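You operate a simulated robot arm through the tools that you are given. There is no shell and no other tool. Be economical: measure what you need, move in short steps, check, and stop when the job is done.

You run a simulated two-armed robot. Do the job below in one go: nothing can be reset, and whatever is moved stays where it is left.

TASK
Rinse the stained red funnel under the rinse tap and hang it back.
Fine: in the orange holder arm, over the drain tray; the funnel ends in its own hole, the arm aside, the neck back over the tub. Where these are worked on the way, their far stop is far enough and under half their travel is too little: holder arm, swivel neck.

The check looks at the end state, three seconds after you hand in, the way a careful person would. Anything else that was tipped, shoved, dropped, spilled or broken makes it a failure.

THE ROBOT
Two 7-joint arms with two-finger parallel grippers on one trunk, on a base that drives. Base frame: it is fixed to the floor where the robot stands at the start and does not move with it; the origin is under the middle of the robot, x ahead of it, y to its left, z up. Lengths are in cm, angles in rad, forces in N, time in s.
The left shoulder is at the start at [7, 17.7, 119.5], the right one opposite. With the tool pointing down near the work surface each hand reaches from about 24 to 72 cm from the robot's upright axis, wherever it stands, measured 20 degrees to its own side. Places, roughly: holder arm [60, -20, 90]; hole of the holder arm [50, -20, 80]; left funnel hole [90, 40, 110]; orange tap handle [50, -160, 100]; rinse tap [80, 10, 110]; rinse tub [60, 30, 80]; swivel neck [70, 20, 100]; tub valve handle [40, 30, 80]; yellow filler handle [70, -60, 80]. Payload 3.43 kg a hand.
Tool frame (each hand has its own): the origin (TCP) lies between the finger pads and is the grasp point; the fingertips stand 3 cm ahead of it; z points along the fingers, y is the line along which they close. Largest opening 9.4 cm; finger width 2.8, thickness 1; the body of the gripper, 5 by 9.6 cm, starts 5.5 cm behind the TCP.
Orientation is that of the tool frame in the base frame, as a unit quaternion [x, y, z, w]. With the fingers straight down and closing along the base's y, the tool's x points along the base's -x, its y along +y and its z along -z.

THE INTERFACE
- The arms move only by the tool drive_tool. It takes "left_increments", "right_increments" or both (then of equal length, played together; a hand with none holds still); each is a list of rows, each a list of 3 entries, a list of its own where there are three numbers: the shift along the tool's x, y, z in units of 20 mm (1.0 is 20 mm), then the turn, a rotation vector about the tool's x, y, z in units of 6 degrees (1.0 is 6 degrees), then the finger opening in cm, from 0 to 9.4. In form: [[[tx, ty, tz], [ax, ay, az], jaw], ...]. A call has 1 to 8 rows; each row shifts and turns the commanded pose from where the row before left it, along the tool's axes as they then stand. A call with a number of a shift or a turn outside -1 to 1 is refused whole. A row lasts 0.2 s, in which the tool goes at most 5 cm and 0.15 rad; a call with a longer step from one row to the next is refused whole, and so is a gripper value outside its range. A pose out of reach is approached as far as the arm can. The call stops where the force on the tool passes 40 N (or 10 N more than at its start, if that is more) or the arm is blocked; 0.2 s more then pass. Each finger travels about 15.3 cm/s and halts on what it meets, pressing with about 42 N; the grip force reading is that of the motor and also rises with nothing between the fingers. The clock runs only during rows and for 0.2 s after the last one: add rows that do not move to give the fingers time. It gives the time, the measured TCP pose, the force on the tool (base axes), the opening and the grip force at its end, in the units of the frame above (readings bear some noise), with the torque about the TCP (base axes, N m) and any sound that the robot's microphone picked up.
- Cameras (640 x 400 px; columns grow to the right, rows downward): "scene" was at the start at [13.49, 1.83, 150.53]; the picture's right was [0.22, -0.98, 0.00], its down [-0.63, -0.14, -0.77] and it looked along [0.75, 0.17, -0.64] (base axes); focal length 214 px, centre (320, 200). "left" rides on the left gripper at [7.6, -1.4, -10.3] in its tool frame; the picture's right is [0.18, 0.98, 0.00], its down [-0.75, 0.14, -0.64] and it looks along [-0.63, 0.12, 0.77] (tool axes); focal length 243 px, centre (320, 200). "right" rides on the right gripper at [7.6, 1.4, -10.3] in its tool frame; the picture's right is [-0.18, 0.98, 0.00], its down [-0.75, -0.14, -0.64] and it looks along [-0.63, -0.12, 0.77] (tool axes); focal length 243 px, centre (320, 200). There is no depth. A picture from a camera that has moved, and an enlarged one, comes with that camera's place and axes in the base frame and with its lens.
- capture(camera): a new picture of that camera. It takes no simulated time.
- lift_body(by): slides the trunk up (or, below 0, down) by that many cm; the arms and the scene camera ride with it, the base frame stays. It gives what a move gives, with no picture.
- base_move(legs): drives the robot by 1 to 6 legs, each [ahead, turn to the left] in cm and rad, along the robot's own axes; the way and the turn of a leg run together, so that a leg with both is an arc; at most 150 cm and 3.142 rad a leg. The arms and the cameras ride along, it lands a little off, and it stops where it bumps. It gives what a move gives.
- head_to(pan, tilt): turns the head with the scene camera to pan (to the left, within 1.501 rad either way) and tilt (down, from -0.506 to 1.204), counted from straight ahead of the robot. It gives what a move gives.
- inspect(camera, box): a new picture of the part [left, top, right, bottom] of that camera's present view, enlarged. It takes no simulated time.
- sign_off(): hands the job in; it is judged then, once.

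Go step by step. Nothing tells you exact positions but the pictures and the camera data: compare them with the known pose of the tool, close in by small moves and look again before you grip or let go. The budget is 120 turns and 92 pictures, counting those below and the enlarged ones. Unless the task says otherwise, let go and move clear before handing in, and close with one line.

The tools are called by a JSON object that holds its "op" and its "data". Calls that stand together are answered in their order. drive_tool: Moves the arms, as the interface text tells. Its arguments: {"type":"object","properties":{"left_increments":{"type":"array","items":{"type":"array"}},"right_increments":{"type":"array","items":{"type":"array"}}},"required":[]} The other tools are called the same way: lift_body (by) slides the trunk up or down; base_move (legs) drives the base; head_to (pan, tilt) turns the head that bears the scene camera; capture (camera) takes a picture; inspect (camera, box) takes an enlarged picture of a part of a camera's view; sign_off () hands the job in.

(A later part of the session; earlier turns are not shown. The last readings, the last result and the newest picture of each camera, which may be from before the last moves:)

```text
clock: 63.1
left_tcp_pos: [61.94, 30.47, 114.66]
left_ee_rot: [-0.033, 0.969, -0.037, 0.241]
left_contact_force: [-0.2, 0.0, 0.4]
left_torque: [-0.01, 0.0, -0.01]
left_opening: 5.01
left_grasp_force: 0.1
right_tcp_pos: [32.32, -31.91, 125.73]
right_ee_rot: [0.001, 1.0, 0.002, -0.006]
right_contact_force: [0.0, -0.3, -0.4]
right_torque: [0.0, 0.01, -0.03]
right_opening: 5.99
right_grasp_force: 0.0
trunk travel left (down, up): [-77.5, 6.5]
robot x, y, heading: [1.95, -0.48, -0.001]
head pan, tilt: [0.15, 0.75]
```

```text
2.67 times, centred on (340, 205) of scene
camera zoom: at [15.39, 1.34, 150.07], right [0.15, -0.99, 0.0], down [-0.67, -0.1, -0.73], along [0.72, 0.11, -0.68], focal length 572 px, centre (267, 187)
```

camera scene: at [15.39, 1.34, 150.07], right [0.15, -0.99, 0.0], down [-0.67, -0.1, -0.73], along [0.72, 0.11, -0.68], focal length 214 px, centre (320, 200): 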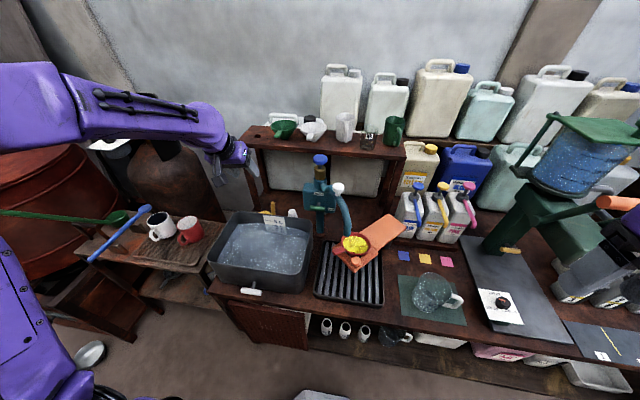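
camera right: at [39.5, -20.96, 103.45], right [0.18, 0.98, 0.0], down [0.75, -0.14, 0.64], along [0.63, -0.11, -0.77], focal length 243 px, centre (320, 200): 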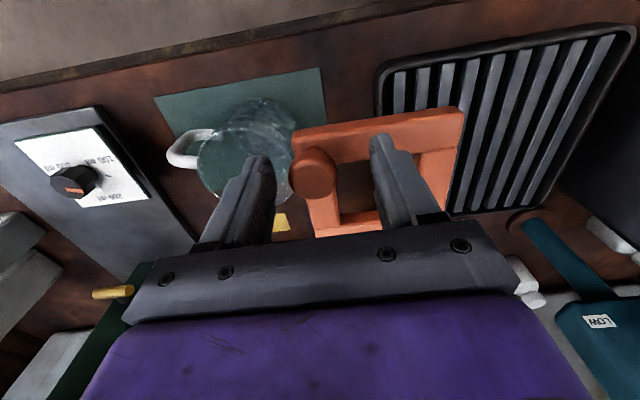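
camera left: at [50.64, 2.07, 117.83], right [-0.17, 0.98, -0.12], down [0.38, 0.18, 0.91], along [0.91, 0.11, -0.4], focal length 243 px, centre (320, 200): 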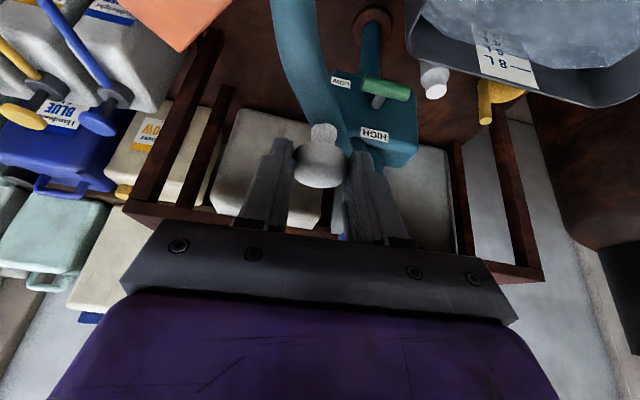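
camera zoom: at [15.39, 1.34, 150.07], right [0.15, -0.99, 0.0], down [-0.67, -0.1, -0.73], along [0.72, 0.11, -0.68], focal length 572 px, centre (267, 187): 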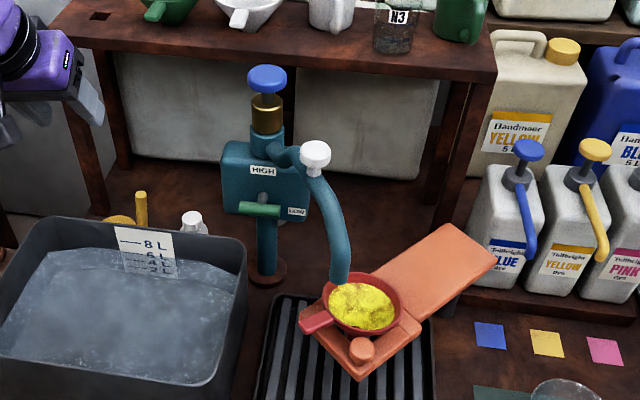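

{"op": "base_move", "data": {"legs": [[8, 0]]}}

{"op": "drive_tool", "data": {"left_increments": [[[0.5, 0.6, 0], [0, 0, 0], 5], [[0.5, 0.6, 0], [0, 0, 0], 5], [[0.5, 0.6, 0], [0, 0, 0], 5], [[0.5, 0.6, 0], [0, 0, 0], 5], [[0, 0, 0], [0, 0, 0], 5]], "right_increments": [[[-0.5, 1, 0], [0, -0.9, 0], 6], [[-0.5, 1, 0], [0, -0.9, 0], 6], [[-0.5, 1, 0], [0, -0.9, 0], 6], [[-0.5, 1, 0], [0, -0.9, 0], 6], [[-0.5, 1, 0], [0, -0.9, 0], 6]]}}

```text
clock: 64.2
left_tcp_pos: [69.42, 30.39, 115.17]
left_ee_rot: [-0.034, 0.968, -0.037, 0.244]
left_contact_force: [-0.6, 0.0, -0.6]
left_torque: [-0.04, -0.03, 0.01]
left_opening: 4.99
left_grasp_force: 0.0
right_tcp_pos: [39.76, -32.14, 125.84]
right_ee_rot: [0.0, 1.0, 0.003, -0.003]
right_contact_force: [-1.2, 0.4, 0.4]
right_torque: [-0.02, -0.08, -0.01]
right_opening: 6.0
right_grasp_force: 0.1
trunk travel left (down, up): [-77.5, 6.5]
robot x, y, heading: [9.94, 0.28, 0.002]
head pan, tilt: [0.15, 0.75]
```

```text
clock: 65.4
left_tcp_pos: [66.03, 34.84, 112.38]
left_ee_rot: [-0.034, 0.969, -0.038, 0.241]
left_contact_force: [0.1, 0.2, -0.4]
left_torque: [0.01, 0.01, 0.04]
left_opening: 4.99
left_grasp_force: 0.2
right_tcp_pos: [45.28, -21.96, 126.66]
right_ee_rot: [0.0, 0.973, 0.002, 0.229]
right_contact_force: [-0.4, 0.2, 0.7]
right_torque: [0.0, -0.05, 0.0]
right_opening: 5.99
right_grasp_force: 0.1
trunk travel left (down, up): [-77.5, 6.5]
robot x, y, heading: [10.04, 0.12, -0.004]
head pan, tilt: [0.15, 0.75]
```

{"op": "drive_tool", "data": {"right_increments": [[[-0.315, 0.973, 0.55], [0, 0, 0], 5.5], [[-0.315, 0.973, 0.55], [0, 0, 0], 5.5], [[-0.315, 0.973, 0.55], [0, 0, 0], 5.5], [[-0.315, 0.973, 0.55], [0, 0, 0], 5.5], [[-0.315, 0.973, 0.55], [0, 0, 0], 5.5], [[-0.315, 0.973, 0.55], [0, 0, 0], 5.5], [[-0.315, 0.973, 0.55], [0, 0, 0], 5.5]]}}

{"op": "drive_tool", "data": {"right_increments": [[[-0.315, 0.973, 0.55], [0, 0, 0], 5.5], [[-0.315, 0.973, 0.55], [0, 0, 0], 5.5], [[-0.315, 0.973, 0.55], [0, 0, 0], 5.5], [[-0.315, 0.973, 0.55], [0, 0, 0], 5.5], [[-0.315, 0.973, 0.55], [0, 0, 0], 5.5], [[-0.315, 0.973, 0.55], [0, 0, 0], 5.5]]}}

{"op": "capture", "data": {"camera": "right"}}

```text
clock: 67.0
left_tcp_pos: [66.03, 34.97, 112.39]
left_ee_rot: [-0.034, 0.969, -0.038, 0.242]
left_contact_force: [-0.4, 0.4, -0.5]
left_torque: [-0.04, 0.03, 0.01]
left_opening: 5.02
left_grasp_force: 0.0
right_tcp_pos: [52.59, -8.17, 121.69]
right_ee_rot: [0.0, 0.974, 0.002, 0.227]
right_contact_force: [0.2, 0.1, 0.1]
right_torque: [-0.02, 0.01, -0.02]
right_opening: 5.49
right_grasp_force: 0.1
trunk travel left (down, up): [-77.5, 6.5]
robot x, y, heading: [9.81, 0.44, -0.002]
head pan, tilt: [0.15, 0.75]
```

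```text
clock: 68.4
left_tcp_pos: [66.17, 34.93, 112.46]
left_ee_rot: [-0.035, 0.969, -0.036, 0.241]
left_contact_force: [0.4, 0.1, -1.0]
left_torque: [-0.06, -0.02, -0.03]
left_opening: 5.01
left_grasp_force: 0.1
right_tcp_pos: [58.96, 3.44, 117.46]
right_ee_rot: [0.0, 0.974, 0.003, 0.228]
right_contact_force: [0.2, 0.3, 0.3]
right_torque: [0.01, 0.02, 0.02]
right_opening: 5.48
right_grasp_force: 0.0
trunk travel left (down, up): [-77.5, 6.5]
robot x, y, heading: [9.7, 0.19, 0.0]
head pan, tilt: [0.15, 0.75]
```

```text
29 pictures are left
camera right: at [47.62, 4.81, 123.33], right [0.16, 0.98, 0.09], down [0.39, -0.15, 0.91], along [0.91, -0.12, -0.41], focal length 243 px, centre (320, 200)
```

right: 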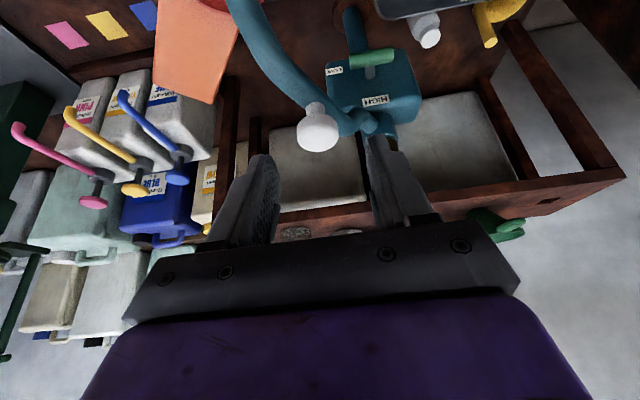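

{"op": "drive_tool", "data": {"right_increments": [[[-0.056, -0.03, 0.89], [0, 0, 0], 5.5], [[-0.056, -0.03, 0.89], [0, 0, 0], 5.5], [[-0.056, -0.03, 0.89], [0, 0, 0], 5.5], [[-0.056, -0.03, 0.89], [0, 0, 0], 5.5], [[0, 0, 0], [0, 0, 0], 3], [[0, 0, 0], [0, 0, 0], 1], [[0, 0, 0], [0, 0, 0], 1]]}}

{"op": "drive_tool", "data": {"right_increments": [[[-0.2, -0.4, 0.1], [0, 0, 0], 1], [[-0.22, -0.4, 0.11], [0, 0, 0], 1], [[0, 0, 0], [0, 0, 0], 1]]}}

{"op": "inspect", "data": {"camera": "scene", "box": [250, 150, 400, 300]}}

```text
clock: 70.0
left_tcp_pos: [66.05, 34.91, 112.51]
left_ee_rot: [-0.034, 0.969, -0.037, 0.241]
left_contact_force: [0.5, 0.0, -1.3]
left_torque: [0.0, 0.01, 0.01]
left_opening: 4.99
left_grasp_force: 0.0
right_tcp_pos: [62.47, 3.16, 111.72]
right_ee_rot: [0.003, 0.973, 0.005, 0.229]
right_contact_force: [4.8, 3.6, 17.2]
right_torque: [-0.26, 0.2, 0.18]
right_opening: 3.3
right_grasp_force: 44.5
trunk travel left (down, up): [-77.5, 6.5]
robot x, y, heading: [9.86, 0.23, -0.004]
head pan, tilt: [0.15, 0.75]
```

```text
clock: 70.8
left_tcp_pos: [65.96, 34.93, 112.51]
left_ee_rot: [-0.034, 0.969, -0.037, 0.242]
left_contact_force: [0.2, -0.7, -0.2]
left_torque: [-0.03, -0.01, 0.01]
left_opening: 4.99
left_grasp_force: 0.0
right_tcp_pos: [63.33, 1.67, 111.51]
right_ee_rot: [0.0, 0.973, 0.002, 0.23]
right_contact_force: [6.0, 5.8, 25.2]
right_torque: [0.03, -1.19, 0.25]
right_opening: 3.36
right_grasp_force: 45.4
trunk travel left (down, up): [-77.5, 6.5]
robot x, y, heading: [9.88, -0.11, 0.001]
head pan, tilt: [0.15, 0.75]
```

```text
2.67 times, centred on (325, 225) of scene
camera zoom: at [23.12, 1.43, 150.1], right [0.15, -0.99, 0.0], down [-0.67, -0.1, -0.73], along [0.72, 0.11, -0.68], focal length 572 px, centre (307, 133)
```

zoom: 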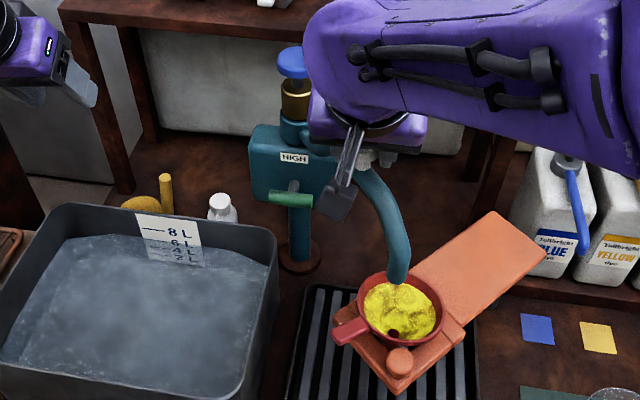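

{"op": "drive_tool", "data": {"right_increments": [[[0, 0, 0], [0, 0, 0], 4.5], [[0, 0, 0], [0, 0, 0], 5.5], [[0, 0, -0.9], [0, 0, 0], 5.5], [[0, 0, -0.9], [0, 0, 0], 5.5], [[0, 0, -0.9], [0, 0, 0], 5.5], [[-0.3, 0, -0.9], [0, 0, 0], 3], [[-0.3, 0, -0.9], [0, 0, 0], 0]]}}

{"op": "capture", "data": {"camera": "right"}}

{"op": "inspect", "data": {"camera": "scene", "box": [250, 140, 400, 290]}}

```text
clock: 72.4
left_tcp_pos: [66.14, 34.78, 112.56]
left_ee_rot: [-0.034, 0.969, -0.036, 0.241]
left_contact_force: [-0.1, -0.2, 0.5]
left_torque: [-0.02, 0.01, -0.01]
left_opening: 5.01
left_grasp_force: 0.2
right_tcp_pos: [60.52, 1.43, 119.99]
right_ee_rot: [0.0, 0.974, 0.002, 0.228]
right_contact_force: [0.1, 0.1, 0.3]
right_torque: [-0.01, -0.02, 0.0]
right_opening: 0.01
right_grasp_force: 32.9
trunk travel left (down, up): [-77.5, 6.5]
robot x, y, heading: [9.9, 0.16, -0.003]
head pan, tilt: [0.15, 0.75]
```

```text
27 pictures are left
camera right: at [49.11, 2.81, 125.83], right [0.16, 0.98, 0.09], down [0.39, -0.15, 0.91], along [0.91, -0.12, -0.41], focal length 243 px, centre (320, 200)
```

right: 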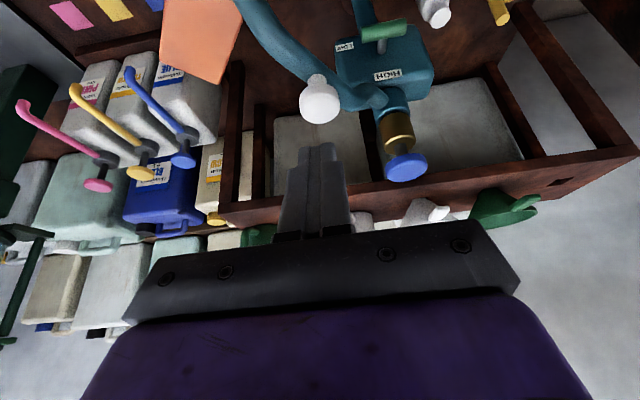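

```text
2.67 times, centred on (325, 215) of scene
camera zoom: at [23.31, 1.2, 150.07], right [0.15, -0.99, 0.0], down [-0.67, -0.1, -0.73], along [0.72, 0.11, -0.68], focal length 572 px, centre (307, 160)
```

zoom: 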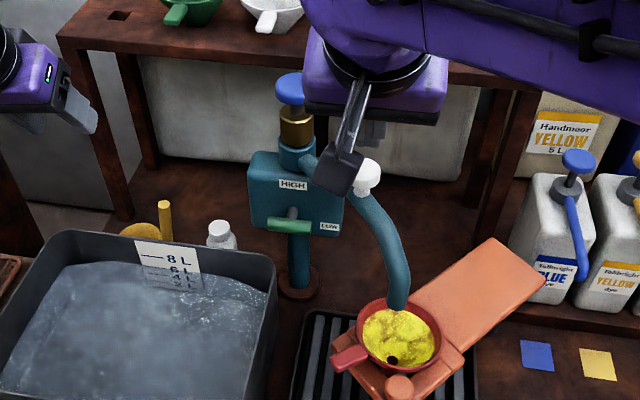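

{"op": "drive_tool", "data": {"right_increments": [[[-0.765, 0.63, 0.495], [0, 0, 0], 0], [[-0.765, 0.63, 0.495], [0, 0, 0], 0], [[-0.765, 0.63, 0.495], [0, 0, 0], 0], [[-0.765, 0.63, 0.495], [0, 0, 0], 0], [[-0.765, 0.63, 0.495], [0, 0, 0], 0], [[-0.765, 0.63, 0.495], [0, 0, 0], 0], [[-0.765, 0.63, 0.495], [0, 0, 0], 0]]}}

{"op": "inspect", "data": {"camera": "right", "box": [240, 60, 440, 240]}}

{"op": "inspect", "data": {"camera": "scene", "box": [270, 130, 350, 190]}}

```text
clock: 74.0
left_tcp_pos: [66.22, 35.02, 112.43]
left_ee_rot: [-0.035, 0.969, -0.037, 0.241]
left_contact_force: [0.0, 0.0, -0.9]
left_torque: [-0.04, 0.02, -0.01]
left_opening: 5.0
left_grasp_force: 0.0
right_tcp_pos: [74.17, 9.26, 119.1]
right_ee_rot: [0.014, 0.973, 0.008, 0.228]
right_contact_force: [-0.6, 0.9, 0.9]
right_torque: [-0.02, -0.02, -0.01]
right_opening: 0.01
right_grasp_force: 33.4
trunk travel left (down, up): [-77.5, 6.5]
robot x, y, heading: [10.36, -0.06, -0.002]
head pan, tilt: [0.15, 0.75]
```

```text
2.22 times, centred on (340, 150) of right
camera zoom: at [62.75, 10.72, 124.97], right [0.19, 0.98, 0.1], down [0.39, -0.17, 0.91], along [0.9, -0.13, -0.41], focal length 539 px, centre (276, 311)
```

zoom: 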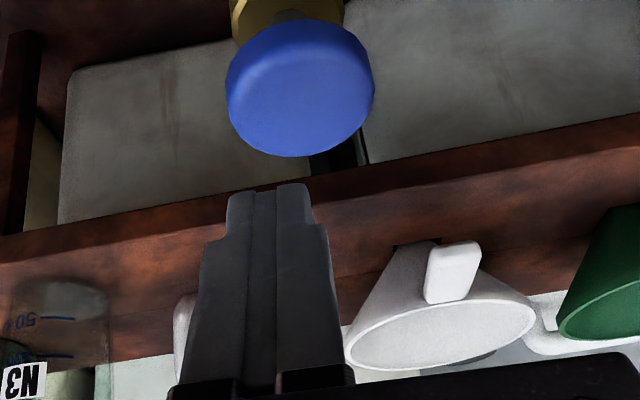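

```text
6.67 times, centred on (310, 160) of scene
camera zoom: at [23.51, 1.53, 150.05], right [0.15, -0.99, 0.0], down [-0.68, -0.1, -0.73], along [0.72, 0.11, -0.68], focal length 1430 px, centre (387, 467)
```

zoom: 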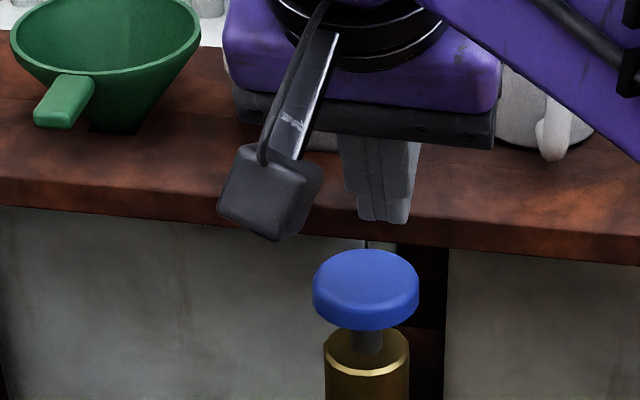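

{"op": "drive_tool", "data": {"right_increments": [[[0.54, 0.24, 0.4], [0, 0, 0], 0], [[0.54, 0.24, 0.4], [0, 0, 0], 0], [[0.136, 0, 0.267], [0, 0, 0], 0], [[0.136, 0, 0.267], [0, 0, 0], 0], [[0.136, 0, 0.267], [0, 0, 0], 0]]}}

{"op": "inspect", "data": {"camera": "scene", "box": [260, 140, 400, 300]}}

```text
clock: 75.2
left_tcp_pos: [66.12, 34.81, 112.46]
left_ee_rot: [-0.035, 0.969, -0.036, 0.241]
left_contact_force: [-0.2, -0.9, 0.3]
left_torque: [-0.01, 0.02, -0.03]
left_opening: 5.0
left_grasp_force: 0.0
right_tcp_pos: [72.75, 10.17, 114.64]
right_ee_rot: [0.015, 0.974, 0.009, 0.225]
right_contact_force: [0.3, 0.0, 0.7]
right_torque: [0.02, 0.0, 0.0]
right_opening: 0.0
right_grasp_force: 33.0
trunk travel left (down, up): [-77.5, 6.5]
robot x, y, heading: [10.12, -0.13, -0.003]
head pan, tilt: [0.15, 0.75]
```

```text
2.50 times, centred on (330, 220) of scene
camera zoom: at [23.39, 1.29, 150.07], right [0.15, -0.99, 0.0], down [-0.67, -0.1, -0.73], along [0.72, 0.11, -0.68], focal length 536 px, centre (295, 150)
```

zoom: 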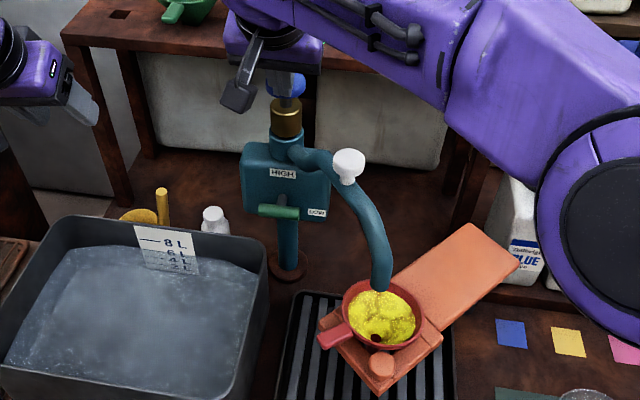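

{"op": "inspect", "data": {"camera": "right", "box": [240, 60, 440, 240]}}

{"op": "inspect", "data": {"camera": "scene", "box": [280, 140, 350, 200]}}

```text
2.22 times, centred on (340, 150) of right
camera zoom: at [61.45, 11.62, 120.62], right [0.19, 0.98, 0.11], down [0.39, -0.17, 0.9], along [0.9, -0.13, -0.42], focal length 539 px, centre (276, 311)
```

zoom: 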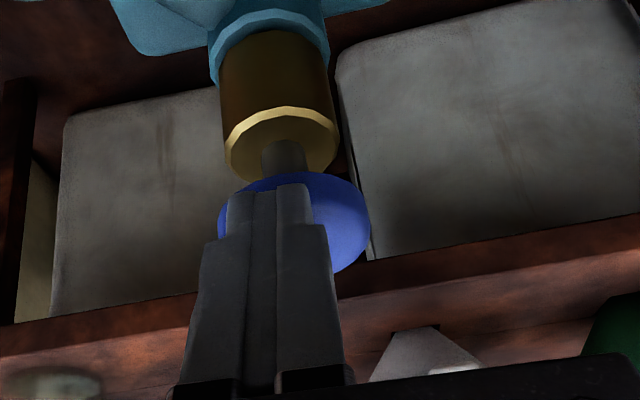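

```text
6.67 times, centred on (315, 170) of scene
camera zoom: at [23.39, 1.29, 150.07], right [0.15, -0.99, 0.0], down [-0.67, -0.1, -0.73], along [0.72, 0.11, -0.68], focal length 1430 px, centre (353, 400)
```

zoom: 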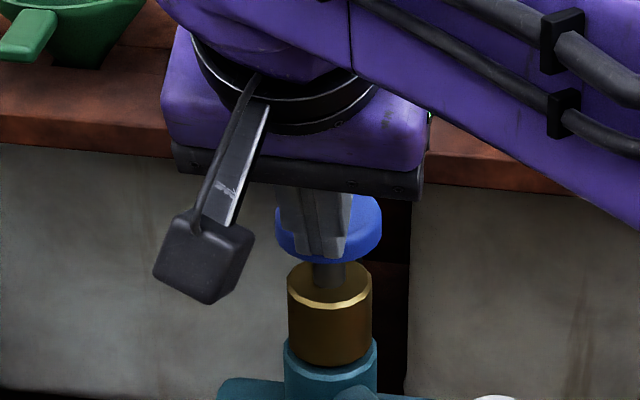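

{"op": "drive_tool", "data": {"right_increments": [[[-0.454, 0, -0.891], [0, 0, 0], 0], [[-0.454, 0, -0.891], [0, 0, 0], 0], [[-0.52, 0.05, 0.265], [0, 0, 0], 0], [[-0.52, 0.05, 0.265], [0, 0, 0], 0], [[0.27, 0, 0.53], [0, 0, 0], 0]]}}

{"op": "inspect", "data": {"camera": "right", "box": [240, 60, 440, 240]}}

{"op": "inspect", "data": {"camera": "scene", "box": [280, 140, 350, 200]}}

```text
clock: 76.4
left_tcp_pos: [66.11, 34.85, 112.48]
left_ee_rot: [-0.034, 0.969, -0.036, 0.24]
left_contact_force: [0.0, 0.7, 0.2]
left_torque: [0.0, 0.04, -0.01]
left_opening: 5.02
left_grasp_force: 0.0
right_tcp_pos: [73.48, 10.96, 117.64]
right_ee_rot: [0.004, 0.973, 0.006, 0.229]
right_contact_force: [-0.8, -0.3, 0.1]
right_torque: [-0.02, 0.02, 0.01]
right_opening: 0.0
right_grasp_force: 33.1
right hand out of reach, approached as far as the arm can: row 4
trunk travel left (down, up): [-77.5, 6.5]
robot x, y, heading: [10.12, -0.04, -0.005]
head pan, tilt: [0.15, 0.75]
```

```text
2.22 times, centred on (340, 150) of right
camera zoom: at [62.01, 12.36, 123.41], right [0.17, 0.98, 0.1], down [0.39, -0.16, 0.91], along [0.91, -0.12, -0.41], focal length 539 px, centre (276, 311)
```

zoom: 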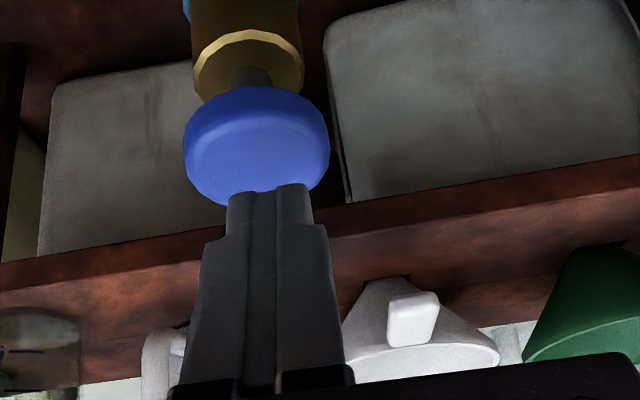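

```text
6.67 times, centred on (315, 170) of scene
camera zoom: at [23.34, 1.23, 150.07], right [0.15, -0.99, 0.0], down [-0.67, -0.1, -0.73], along [0.72, 0.11, -0.68], focal length 1430 px, centre (353, 400)
```

zoom: 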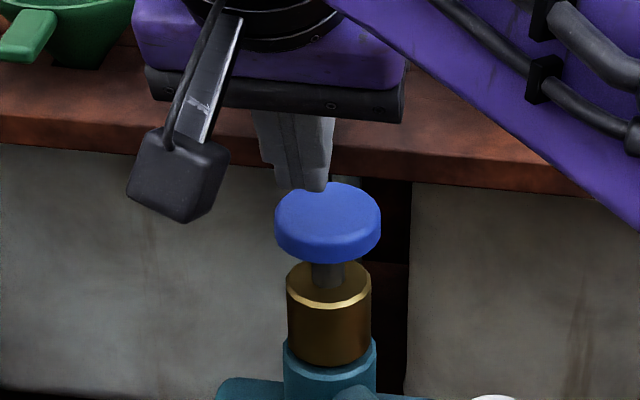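

{"op": "drive_tool", "data": {"right_increments": [[[0.0, -0.35, 0.2], [0, 0, 0], 0], [[0.159, 0, 0.312], [0, 0, 0], 0], [[0.159, 0, 0.312], [0, 0, 0], 0], [[0.159, 0, 0.312], [0, 0, 0], 0], [[0.159, 0, 0.312], [0, 0, 0], 0]]}}

{"op": "inspect", "data": {"camera": "scene", "box": [260, 140, 400, 300]}}

```text
clock: 77.6
left_tcp_pos: [65.98, 34.67, 112.57]
left_ee_rot: [-0.034, 0.969, -0.037, 0.241]
left_contact_force: [0.3, -0.3, -1.4]
left_torque: [-0.02, 0.02, 0.01]
left_opening: 4.99
left_grasp_force: 0.0
right_tcp_pos: [73.71, 9.93, 114.45]
right_ee_rot: [0.01, 0.974, 0.007, 0.228]
right_contact_force: [0.1, -0.3, 2.0]
right_torque: [0.03, 0.04, -0.02]
right_opening: 0.0
right_grasp_force: 32.6
trunk travel left (down, up): [-77.5, 6.5]
robot x, y, heading: [9.86, 0.02, -0.002]
head pan, tilt: [0.15, 0.75]
```

```text
2.50 times, centred on (330, 220) of scene
camera zoom: at [23.33, 1.25, 150.08], right [0.15, -0.99, 0.0], down [-0.67, -0.1, -0.73], along [0.72, 0.11, -0.68], focal length 536 px, centre (295, 150)
```

zoom: 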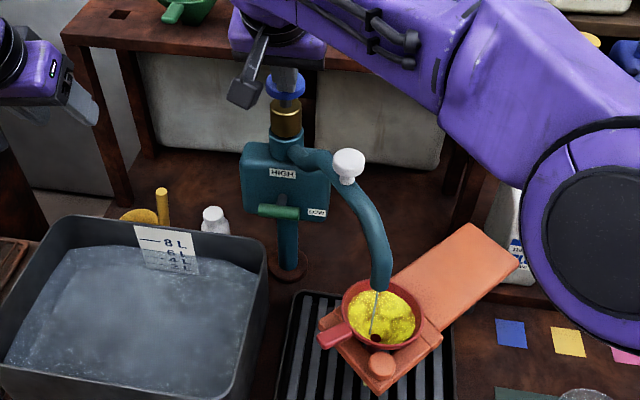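

{"op": "drive_tool", "data": {"right_increments": [[[0.12, 0, 0.23], [0, 0, 0], 0], [[0.0, 0, 0], [0, 0, 0], 0], [[0, 0, 0], [0, 0, 0], 0], [[0, 0, 0], [0, 0, 0], 0], [[0, 0, 0], [0, 0, 0], 0], [[0, 0, 0], [0, 0, 0], 0], [[0, 0, 0], [0, 0, 0], 0], [[0, 0, 0], [0, 0, 0], 0]]}}

{"op": "drive_tool", "data": {"right_increments": [[[0, 0, 0], [0, 0, 0], 0], [[0, 0, 0], [0, 0, 0], 0], [[0, 0, 0], [0, 0, 0], 0], [[0, 0, 0], [0, 0, 0], 0], [[0, 0, 0], [0, 0, 0], 0], [[0, 0, 0], [0, 0, 0], 0], [[0, 0, 0], [0, 0, 0], 0], [[0, 0, 0], [0, 0, 0], 0]]}}

{"op": "inspect", "data": {"camera": "scene", "box": [260, 140, 400, 300]}}

```text
clock: 79.4
left_tcp_pos: [66.13, 34.82, 112.48]
left_ee_rot: [-0.034, 0.969, -0.037, 0.241]
left_contact_force: [0.5, 0.1, -0.4]
left_torque: [-0.01, 0.01, 0.0]
left_opening: 4.97
left_grasp_force: 0.0
right_tcp_pos: [73.75, 9.85, 113.69]
right_ee_rot: [0.01, 0.974, 0.006, 0.227]
right_contact_force: [-0.8, -0.1, 4.0]
right_torque: [0.02, 0.02, -0.01]
right_opening: 0.02
right_grasp_force: 32.8
trunk travel left (down, up): [-77.5, 6.5]
robot x, y, heading: [10.11, 0.03, -0.007]
head pan, tilt: [0.15, 0.75]
```

```text
clock: 81.2
left_tcp_pos: [66.04, 34.92, 112.47]
left_ee_rot: [-0.034, 0.969, -0.036, 0.241]
left_contact_force: [0.0, -0.1, 0.5]
left_torque: [0.0, -0.01, -0.02]
left_opening: 5.0
left_grasp_force: 0.1
right_tcp_pos: [73.71, 9.88, 113.99]
right_ee_rot: [0.009, 0.973, 0.007, 0.229]
right_contact_force: [-2.7, -1.4, 4.0]
right_torque: [-0.04, 0.05, 0.01]
right_opening: 0.0
right_grasp_force: 33.1
trunk travel left (down, up): [-77.5, 6.5]
robot x, y, heading: [10.09, -0.11, 0.002]
head pan, tilt: [0.15, 0.75]
```

```text
2.50 times, centred on (330, 220) of scene
camera zoom: at [23.24, 1.19, 150.08], right [0.15, -0.99, 0.0], down [-0.67, -0.1, -0.73], along [0.72, 0.11, -0.68], focal length 536 px, centre (295, 150)
```

zoom: 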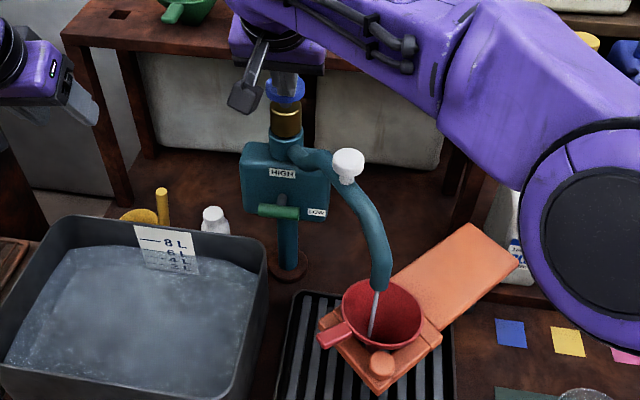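

{"op": "drive_tool", "data": {"right_increments": [[[0, 0, 0], [0, 0, 0], 0], [[0, 0, 0], [0, 0, 0], 0], [[0, 0, 0], [0, 0, 0], 0], [[0, 0, 0], [0, 0, 0], 0], [[-0.454, 0, -0.891], [0, 0, 0], 0], [[-0.3, 0, -0.891], [0, 0, 0], 0], [[0, 0, -1], [0, 0, 0], 0]]}}

{"op": "drive_tool", "data": {"right_increments": [[[0, 0, 0], [0, 0, 0], 2], [[0, 0, 0], [0, 0, 0], 5.5], [[0, 0, 0], [0, 0, 0], 5.5], [[0, 0, 0], [0, 0, 0], 5.5], [[0, 0, 0], [0, 0, 0], 5.5], [[0, 0, 0], [0, 0, 0], 5.5], [[0, 0, 0], [0, 0, 0], 5.5], [[0, 0, 0], [0, 0, 0], 5.5]]}}

{"op": "inspect", "data": {"camera": "scene", "box": [260, 140, 400, 300]}}

```text
clock: 82.8
left_tcp_pos: [66.05, 34.8, 112.53]
left_ee_rot: [-0.034, 0.969, -0.037, 0.241]
left_contact_force: [-0.5, 0.8, 0.5]
left_torque: [0.01, -0.02, 0.0]
left_opening: 4.99
left_grasp_force: 0.1
right_tcp_pos: [72.87, 9.05, 118.02]
right_ee_rot: [0.016, 0.977, 0.004, 0.215]
right_contact_force: [-0.2, -0.9, -1.0]
right_torque: [0.01, 0.0, 0.01]
right_opening: 0.0
right_grasp_force: 32.9
trunk travel left (down, up): [-77.5, 6.5]
robot x, y, heading: [10.02, -0.03, -0.001]
head pan, tilt: [0.15, 0.75]
```

```text
clock: 84.6
left_tcp_pos: [66.25, 34.8, 112.52]
left_ee_rot: [-0.034, 0.969, -0.036, 0.241]
left_contact_force: [-0.6, 0.1, 0.1]
left_torque: [-0.02, -0.01, 0.01]
left_opening: 5.02
left_grasp_force: 0.0
right_tcp_pos: [73.09, 9.13, 119.4]
right_ee_rot: [0.016, 0.975, 0.01, 0.222]
right_contact_force: [-0.6, -0.2, 0.2]
right_torque: [0.0, 0.02, -0.01]
right_opening: 5.51
right_grasp_force: 0.1
trunk travel left (down, up): [-77.5, 6.5]
robot x, y, heading: [9.99, -0.06, 0.001]
head pan, tilt: [0.15, 0.75]
```

```text
2.50 times, centred on (330, 220) of scene
camera zoom: at [23.36, 1.24, 150.07], right [0.15, -0.99, 0.0], down [-0.67, -0.1, -0.73], along [0.72, 0.11, -0.68], focal length 536 px, centre (295, 150)
```

zoom: 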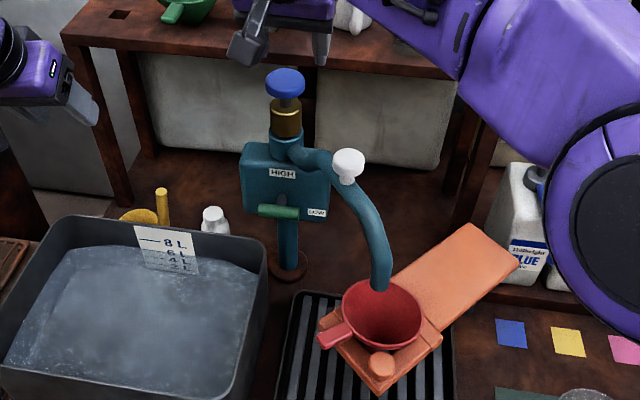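

{"op": "drive_tool", "data": {"right_increments": [[[0.805, -0.54, -0.36], [0, 0, 0], 5.5], [[0.805, -0.54, -0.36], [0, 0, 0], 5.5], [[0.805, -0.54, -0.36], [0, 0, 0], 5.5], [[0.805, -0.54, -0.36], [0, 0, 0], 5.5], [[0.805, -0.54, -0.36], [0, 0, 0], 5.5], [[0.805, -0.54, -0.36], [0, 0, 0], 5.5], [[0.805, -0.54, -0.36], [0, 0, 0], 5.5]], "left_increments": [[[0, 0.7, -0.3], [0, 0, 0], 5], [[0, 0.7, -0.3], [0, 0, 0], 5], [[0, 0.7, -0.3], [0, 0, 0], 5], [[0, 0.7, -0.3], [0, 0, 0], 5], [[0, 0.7, -0.3], [0, 0, 0], 5], [[0, 0.7, -0.3], [0, 0, 0], 5], [[0, 0.7, -0.3], [0, 0, 0], 5]]}}

{"op": "capture", "data": {"camera": "right"}}

```text
clock: 86.2
left_tcp_pos: [63.58, 44.94, 115.36]
left_ee_rot: [-0.035, 0.969, -0.036, 0.242]
left_contact_force: [-0.9, 0.8, -0.8]
left_torque: [-0.01, -0.01, 0.0]
left_opening: 5.0
left_grasp_force: 0.0
right_tcp_pos: [59.63, 3.22, 118.73]
right_ee_rot: [0.0, 0.974, 0.002, 0.229]
right_contact_force: [-0.6, -0.2, 0.6]
right_torque: [0.01, -0.02, 0.0]
right_opening: 5.47
right_grasp_force: 0.1
trunk travel left (down, up): [-77.5, 6.5]
robot x, y, heading: [9.81, -0.29, 0.004]
head pan, tilt: [0.15, 0.75]
```

```text
15 pictures are left
camera right: at [48.27, 4.53, 124.52], right [0.16, 0.98, 0.09], down [0.39, -0.14, 0.91], along [0.91, -0.12, -0.41], focal length 243 px, centre (320, 200)
```

right: 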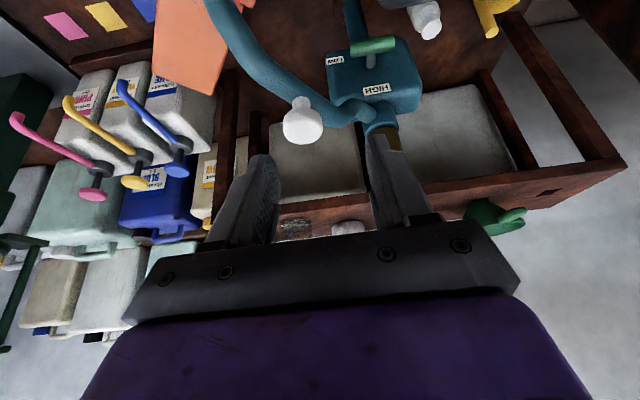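

{"op": "drive_tool", "data": {"right_increments": [[[-0.03, -0.4, 0.4], [0, 0, 0], 5.5], [[-0.03, -0.45, 0.8], [0, 0, 0], 5.5], [[-0.04, 0, 0.95], [0, 0, 0], 5.5], [[-0.04, 0, 0.95], [0, 0, 0], 5.5], [[-0.04, 0, 0.8], [0, 0, 0], 5.5], [[0, 0, 0], [0, 0, 0], 3], [[0, 0, 0], [0, 0, 0], 1], [[0, 0, 0], [0, 0, 0], 1]]}}

{"op": "drive_tool", "data": {"right_increments": [[[0.454, 0.655, -0.232], [0, 0, 0], 1], [[0.379, 0.71, -0.193], [0, 0, 0], 1], [[0.303, 0.76, -0.154], [0, 0, 0], 1], [[0.214, 0.795, -0.109], [0, 0, 0], 1]]}}

```text
clock: 88.0
left_tcp_pos: [63.51, 45.04, 115.33]
left_ee_rot: [-0.034, 0.969, -0.038, 0.242]
left_contact_force: [-0.7, 0.2, -0.7]
left_torque: [0.02, -0.01, -0.01]
left_opening: 5.0
left_grasp_force: 0.0
right_tcp_pos: [63.69, 1.5, 112.84]
right_ee_rot: [0.005, 0.972, 0.012, 0.234]
right_contact_force: [0.9, 6.1, 15.6]
right_torque: [-0.15, -0.15, 0.58]
right_opening: 3.37
right_grasp_force: 45.0
trunk travel left (down, up): [-77.5, 6.5]
robot x, y, heading: [9.96, 0.32, 0.0]
head pan, tilt: [0.15, 0.75]
```

```text
clock: 89.0
left_tcp_pos: [63.77, 44.73, 115.33]
left_ee_rot: [-0.035, 0.969, -0.036, 0.24]
left_contact_force: [-0.1, -0.2, -0.3]
left_torque: [0.02, 0.0, -0.01]
left_opening: 5.0
left_grasp_force: 0.0
right_tcp_pos: [61.15, 6.28, 113.16]
right_ee_rot: [0.019, 0.974, 0.025, 0.223]
right_contact_force: [-12.0, -7.8, -29.8]
right_torque: [-0.51, 0.73, -0.55]
right_opening: 3.39
right_grasp_force: 45.4
trunk travel left (down, up): [-77.5, 6.5]
robot x, y, heading: [9.94, -0.33, 0.0]
head pan, tilt: [0.15, 0.75]
```

{"op": "drive_tool", "data": {"right_increments": [[[0, 0, 0], [0, 0, 0], 4.3], [[0, 0, 0], [0, 0, 0], 4.3]]}}

{"op": "capture", "data": {"camera": "right"}}

```text
clock: 89.6
left_tcp_pos: [63.74, 44.75, 115.38]
left_ee_rot: [-0.034, 0.969, -0.036, 0.241]
left_contact_force: [-0.4, 0.3, -0.4]
left_torque: [-0.03, -0.01, 0.03]
left_opening: 5.0
left_grasp_force: 0.1
right_tcp_pos: [61.32, 6.73, 113.67]
right_ee_rot: [0.018, 0.973, 0.027, 0.23]
right_contact_force: [0.0, -0.2, -0.4]
right_torque: [-0.01, 0.02, 0.0]
right_opening: 4.29
right_grasp_force: 0.0
trunk travel left (down, up): [-77.5, 6.5]
robot x, y, heading: [10.34, -0.21, -0.003]
head pan, tilt: [0.15, 0.75]
```

```text
14 pictures are left
camera right: at [49.94, 7.96, 119.61], right [0.19, 0.97, 0.14], down [0.38, -0.2, 0.9], along [0.91, -0.11, -0.41], focal length 243 px, centre (320, 200)
```

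right: 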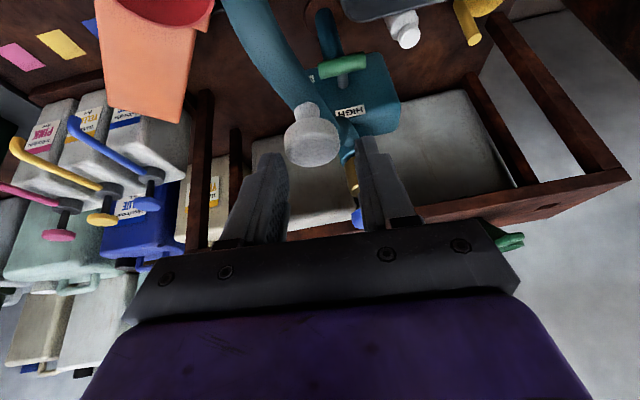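

{"op": "drive_tool", "data": {"right_increments": [[[0, 0, -0.8], [0, 0, 0], 5.5], [[0, 0, -0.9], [0, 0, 0], 5.5], [[0, 0, -0.9], [0, 0, 0], 5.5], [[0, -0.6, -0.5], [0, 0, 0], 5.5], [[0, -1, 0], [0, 0, 0], 5.5], [[0, -1, 0], [0, 0, 0], 5.5], [[0, -1, 0], [0, 0, 0], 5.5], [[0, -1, 0], [0, 0, 0], 5.5]]}}

{"op": "drive_tool", "data": {"right_increments": [[[0.3, -1, 0], [0, 0, 0], 5.5], [[0.3, -1, 0], [0, 0, 0], 5.5], [[0.3, -1, 0], [0, 0, 0], 5.5], [[0.3, -1, 0], [0, 0, 0], 5.5], [[0.3, -1, 0], [0, 0, 0], 5.5], [[0.3, -1, 0], [0, 0, 0], 5.5]], "left_increments": [[[0, -1, -0.2], [0, 0, 0], 6], [[0, -1, -0.2], [0, 0, 0], 6], [[0, -1, -0.2], [0, 0, 0], 6], [[0, -1, -0.2], [0, 0, 0], 6], [[0, -1, -0.2], [0, 0, 0], 6], [[0, -1, -0.2], [0, 0, 0], 6]]}}

```text
clock: 91.4
left_tcp_pos: [63.73, 44.64, 115.37]
left_ee_rot: [-0.034, 0.969, -0.036, 0.24]
left_contact_force: [0.5, -0.9, 0.0]
left_torque: [0.02, 0.01, 0.0]
left_opening: 5.0
left_grasp_force: 0.2
right_tcp_pos: [57.85, -1.93, 117.4]
right_ee_rot: [0.0, 0.974, 0.003, 0.228]
right_contact_force: [-0.3, -0.5, -0.5]
right_torque: [-0.02, 0.0, -0.01]
right_opening: 5.5
right_grasp_force: 0.0
trunk travel left (down, up): [-77.5, 6.5]
robot x, y, heading: [10.15, 0.01, -0.007]
head pan, tilt: [0.15, 0.75]
```

```text
clock: 92.8
left_tcp_pos: [63.23, 32.67, 118.59]
left_ee_rot: [-0.034, 0.969, -0.036, 0.241]
left_contact_force: [0.1, -0.2, 0.4]
left_torque: [-0.01, -0.01, 0.02]
left_opening: 5.99
left_grasp_force: 0.0
right_tcp_pos: [54.54, -14.19, 115.71]
right_ee_rot: [0.001, 0.973, 0.005, 0.229]
right_contact_force: [0.2, -0.3, 0.0]
right_torque: [-0.03, -0.01, 0.0]
right_opening: 5.54
right_grasp_force: 0.0
trunk travel left (down, up): [-77.5, 6.5]
robot x, y, heading: [9.86, 0.3, 0.001]
head pan, tilt: [0.15, 0.75]
```

{"op": "base_move", "data": {"legs": [[-8, 0]]}}

{"op": "drive_tool", "data": {"left_increments": [[[-0.2, -1, 0.16], [0, 0, 0], 6], [[-0.2, -1, 0.16], [0, 0, 0], 6], [[-0.2, -1, 0.16], [0, 0, 0], 6], [[-0.2, -1, 0.16], [0, 0, 0], 6], [[-0.2, -1, 0.16], [0, 0, 0], 6], [[-0.2, -1, 0.16], [0, 0, 0], 6], [[-0.2, -1, 0.16], [0, 0, 0], 6]]}}

```text
clock: 93.8
left_tcp_pos: [55.49, 32.96, 118.29]
left_ee_rot: [-0.035, 0.97, -0.036, 0.239]
left_contact_force: [-0.7, -0.1, 0.0]
left_torque: [-0.03, 0.01, 0.0]
left_opening: 6.02
left_grasp_force: 0.0
right_tcp_pos: [46.89, -14.03, 115.62]
right_ee_rot: [0.001, 0.974, 0.002, 0.227]
right_contact_force: [0.2, -0.4, 0.3]
right_torque: [-0.02, 0.02, 0.05]
right_opening: 5.49
right_grasp_force: 0.0
trunk travel left (down, up): [-77.5, 6.5]
robot x, y, heading: [2.13, -0.27, -0.002]
head pan, tilt: [0.15, 0.75]
```

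```text
clock: 95.4
left_tcp_pos: [59.5, 19.11, 118.9]
left_ee_rot: [-0.034, 0.969, -0.037, 0.24]
left_contact_force: [-0.1, -0.4, 0.8]
left_torque: [0.01, 0.0, -0.02]
left_opening: 5.99
left_grasp_force: 0.1
right_tcp_pos: [46.62, -13.99, 115.64]
right_ee_rot: [0.001, 0.974, 0.003, 0.227]
right_contact_force: [0.6, 0.6, 0.2]
right_torque: [0.01, 0.02, 0.07]
right_opening: 5.49
right_grasp_force: 0.1
trunk travel left (down, up): [-77.5, 6.5]
robot x, y, heading: [1.73, 0.2, -0.001]
head pan, tilt: [0.15, 0.75]
```

{"op": "drive_tool", "data": {"left_increments": [[[0, 0, 0], [0.454, 0, 0.891], 6], [[0, 0, 0], [0.454, 0, 0.891], 6], [[0, 0, 0], [0.454, 0, 0.891], 6], [[0, 0, 0], [0.454, 0, 0.891], 6], [[0, 0, 0], [0.454, 0, 0.891], 6], [[0, 0, 0], [0.454, 0, 0.891], 6]]}}

```text
clock: 96.8
left_tcp_pos: [59.46, 19.26, 119.09]
left_ee_rot: [0.27, 0.926, -0.106, 0.243]
left_contact_force: [0.0, 0.2, 0.5]
left_torque: [-0.03, 0.02, -0.01]
left_opening: 6.02
left_grasp_force: 0.1
right_tcp_pos: [46.69, -13.99, 115.66]
right_ee_rot: [0.0, 0.974, 0.003, 0.228]
right_contact_force: [-0.1, 0.7, -0.3]
right_torque: [-0.02, 0.0, 0.03]
right_opening: 5.48
right_grasp_force: 0.1
trunk travel left (down, up): [-77.5, 6.5]
robot x, y, heading: [1.79, 0.04, 0.002]
head pan, tilt: [0.15, 0.75]
```

{"op": "drive_tool", "data": {"left_increments": [[[-0.385, -0.868, 0.445], [0, 0, 0], 6], [[-0.385, -0.868, 0.445], [0, 0, 0], 6], [[-0.385, -0.868, 0.445], [0, 0, 0], 6], [[-0.385, -0.868, 0.445], [0, 0, 0], 6], [[-0.385, -0.868, 0.445], [0, 0, 0], 6]]}}

{"op": "capture", "data": {"camera": "left"}}

```text
clock: 98.0
left_tcp_pos: [59.13, 8.5, 117.7]
left_ee_rot: [0.268, 0.926, -0.104, 0.244]
left_contact_force: [0.3, -1.0, 0.0]
left_torque: [-0.01, 0.0, 0.02]
left_opening: 6.0
left_grasp_force: 0.1
right_tcp_pos: [46.69, -14.11, 115.78]
right_ee_rot: [0.001, 0.974, 0.003, 0.227]
right_contact_force: [-0.2, -0.3, -0.4]
right_torque: [0.01, -0.02, 0.0]
right_opening: 5.49
right_grasp_force: 0.1
trunk travel left (down, up): [-77.5, 6.5]
robot x, y, heading: [2.06, 0.06, -0.006]
head pan, tilt: [0.15, 0.75]
```

```text
13 pictures are left
camera left: at [48.71, 14.13, 122.63], right [0.4, 0.9, -0.15], down [0.38, -0.01, 0.93], along [0.83, -0.43, -0.35], focal length 243 px, centre (320, 200)
```

left: 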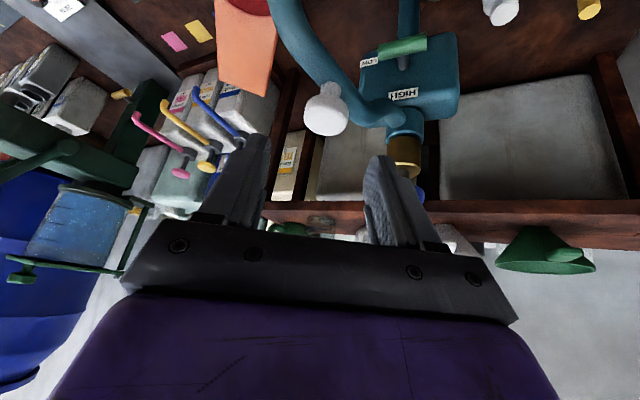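

{"op": "drive_tool", "data": {"left_increments": [[[0.05, 0.044, 0.83], [0, 0, 0], 6], [[0.05, 0.044, 0.83], [0, 0, 0], 6], [[0.05, 0.044, 0.83], [0, 0, 0], 6], [[0.05, 0.044, 0.83], [0, 0, 0], 6], [[0, 0, 0], [0, 0, 0], 4.5], [[0, 0, 0], [0, 0, 0], 3.8]]}}

{"op": "drive_tool", "data": {"left_increments": [[[0.564, 0.663, -0.384], [0, 0, 0], 3.8], [[0.471, 0.75, -0.335], [0, 0, 0], 3.8], [[0.376, 0.822, -0.284], [0, 0, 0], 3.8], [[0.269, 0.884, -0.226], [0, 0, 0], 3.8]]}}

```text
clock: 99.4
left_tcp_pos: [61.77, 7.07, 111.8]
left_ee_rot: [0.269, 0.926, -0.104, 0.244]
left_contact_force: [-0.3, -0.4, -0.3]
left_torque: [-0.01, -0.01, -0.01]
left_opening: 3.81
left_grasp_force: 0.1
right_tcp_pos: [46.6, -13.82, 115.75]
right_ee_rot: [0.001, 0.974, 0.003, 0.228]
right_contact_force: [-0.1, 0.5, 0.1]
right_torque: [-0.01, -0.01, 0.01]
right_opening: 5.52
right_grasp_force: 0.0
trunk travel left (down, up): [-77.5, 6.5]
robot x, y, heading: [1.84, -0.12, -0.006]
head pan, tilt: [0.15, 0.75]
```

```text
clock: 100.4
left_tcp_pos: [61.77, 14.68, 111.75]
left_ee_rot: [0.268, 0.926, -0.105, 0.245]
left_contact_force: [-0.5, -0.2, -0.4]
left_torque: [-0.01, 0.02, 0.01]
left_opening: 3.82
left_grasp_force: 0.1
right_tcp_pos: [46.62, -13.91, 115.78]
right_ee_rot: [0.0, 0.974, 0.002, 0.228]
right_contact_force: [-0.2, -1.3, 1.1]
right_torque: [-0.04, -0.02, -0.01]
right_opening: 5.51
right_grasp_force: 0.0
trunk travel left (down, up): [-77.5, 6.5]
robot x, y, heading: [2.33, -0.1, -0.003]
head pan, tilt: [0.15, 0.75]
```

{"op": "drive_tool", "data": {"left_increments": [[[0.159, 0.92, -0.164], [0, 0, 0], 3.8], [[0.048, 0.944, -0.1], [0, 0, 0], 3.8], [[-0.066, 0.943, -0.033], [0, 0, 0], 3.8]]}}

{"op": "capture", "data": {"camera": "scene"}}

```text
clock: 101.2
left_tcp_pos: [64.62, 19.55, 111.8]
left_ee_rot: [0.268, 0.926, -0.104, 0.244]
left_contact_force: [-1.0, -0.8, 0.5]
left_torque: [0.0, 0.0, -0.02]
left_opening: 3.79
left_grasp_force: 0.1
right_tcp_pos: [46.6, -14.02, 115.6]
right_ee_rot: [0.001, 0.974, 0.002, 0.227]
right_contact_force: [0.5, -0.1, 0.5]
right_torque: [-0.01, 0.0, 0.01]
right_opening: 5.52
right_grasp_force: 0.0
trunk travel left (down, up): [-77.5, 6.5]
robot x, y, heading: [2.11, -0.04, 0.0]
head pan, tilt: [0.15, 0.75]
```

```text
12 pictures are left
camera scene: at [15.5, 1.23, 150.06], right [0.15, -0.99, 0.0], down [-0.68, -0.1, -0.73], along [0.72, 0.11, -0.68], focal length 214 px, centre (320, 200)
```

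scene: 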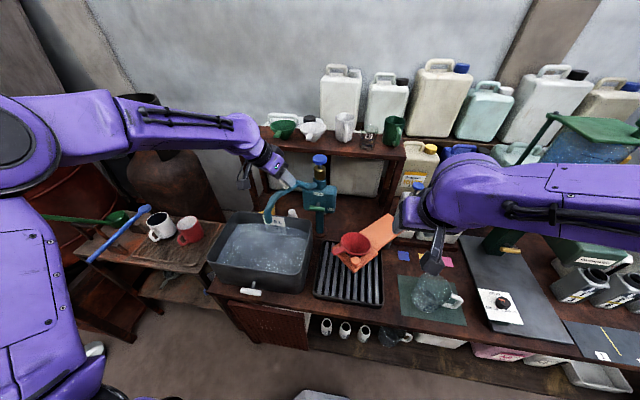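

{"op": "drive_tool", "data": {"left_increments": [[[-0.06, 0.35, 0.01], [0, 0, 0], 3.8], [[0, 0, 0], [0, 0, 0], 6], [[0, 0, -0.9], [0, 0, 0], 6], [[0, 0, -1], [0, 0, 0], 6], [[0, 0, -1], [0, 0, 0], 6], [[0, 0, -1], [0, 0, 0], 6]]}}

```text
clock: 102.6
left_tcp_pos: [61.65, 22.7, 118.6]
left_ee_rot: [0.269, 0.926, -0.104, 0.244]
left_contact_force: [-0.5, 0.0, -1.0]
left_torque: [-0.02, 0.0, -0.01]
left_opening: 5.95
left_grasp_force: 0.0
right_tcp_pos: [46.55, -14.02, 115.72]
right_ee_rot: [0.001, 0.974, 0.002, 0.228]
right_contact_force: [-1.6, 0.1, -0.1]
right_torque: [0.0, 0.01, -0.02]
right_opening: 5.51
right_grasp_force: 0.0
trunk travel left (down, up): [-77.5, 6.5]
robot x, y, heading: [1.62, 0.1, -0.002]
head pan, tilt: [0.15, 0.75]
```

{"op": "drive_tool", "data": {"left_increments": [[[0, 0, 0], [0.333, 0.204, 0.973], 5], [[0, 0, 0], [0.333, 0.204, 0.973], 5], [[0, 0, 0], [0.333, 0.204, 0.973], 5], [[-0.17, -0.96, 0.3], [0, 0, 0], 5], [[-0.17, -0.96, 0.3], [0, 0, 0], 5], [[-0.17, -0.96, 0.3], [0, 0, 0], 5], [[-0.17, -0.96, 0.3], [0, 0, 0], 5], [[-0.17, -0.96, 0.3], [0, 0, 0], 5]], "right_increments": [[[0.5, -1, 0], [0, 0, 0], 5], [[0.5, -1, 0], [0, 0, 0], 5], [[0.5, -1, 0], [0, 0, 0], 5], [[0.5, -1, 0], [0, 0, 0], 5], [[0.5, -1, 0], [0, 0, 0], 5], [[0.5, -1, 0], [0, 0, 0], 5], [[0.5, -1, 0], [0, 0, 0], 5], [[0.5, -1, 0], [0, 0, 0], 5]]}}

{"op": "drive_tool", "data": {"left_increments": [[[-0.17, -0.96, 0.45], [0, 0, 0], 5], [[-0.17, -0.96, 0.45], [0, 0, 0], 5], [[-0.17, -0.96, 0.45], [0, 0, 0], 5], [[-0.17, -0.96, 0.45], [0, 0, 0], 5], [[-0.17, -0.96, 0.45], [0, 0, 0], 5]]}}

```text
clock: 104.4
left_tcp_pos: [56.11, 14.14, 116.75]
left_ee_rot: [0.422, 0.875, -0.104, 0.213]
left_contact_force: [0.4, -0.7, -0.7]
left_torque: [0.0, 0.02, 0.01]
left_opening: 4.98
left_grasp_force: 0.0
right_tcp_pos: [40.01, -30.38, 112.35]
right_ee_rot: [0.001, 0.974, 0.004, 0.227]
right_contact_force: [-0.9, -0.4, 0.2]
right_torque: [0.05, 0.02, 0.02]
right_opening: 4.98
right_grasp_force: 0.1
right hand out of reach, approached as far as the arm can: row 8
trunk travel left (down, up): [-77.5, 6.5]
robot x, y, heading: [2.25, 0.06, 0.002]
head pan, tilt: [0.15, 0.75]
```

```text
clock: 105.6
left_tcp_pos: [50.73, 5.39, 113.43]
left_ee_rot: [0.422, 0.875, -0.105, 0.213]
left_contact_force: [0.3, -0.5, -0.1]
left_torque: [0.01, -0.04, -0.01]
left_opening: 4.98
left_grasp_force: 0.0
right_tcp_pos: [40.21, -30.26, 112.45]
right_ee_rot: [0.001, 0.974, 0.003, 0.227]
right_contact_force: [-0.2, 0.2, 0.1]
right_torque: [0.0, 0.01, 0.02]
right_opening: 4.98
right_grasp_force: 0.0
trunk travel left (down, up): [-77.5, 6.5]
robot x, y, heading: [1.73, -0.08, -0.006]
head pan, tilt: [0.15, 0.75]
```

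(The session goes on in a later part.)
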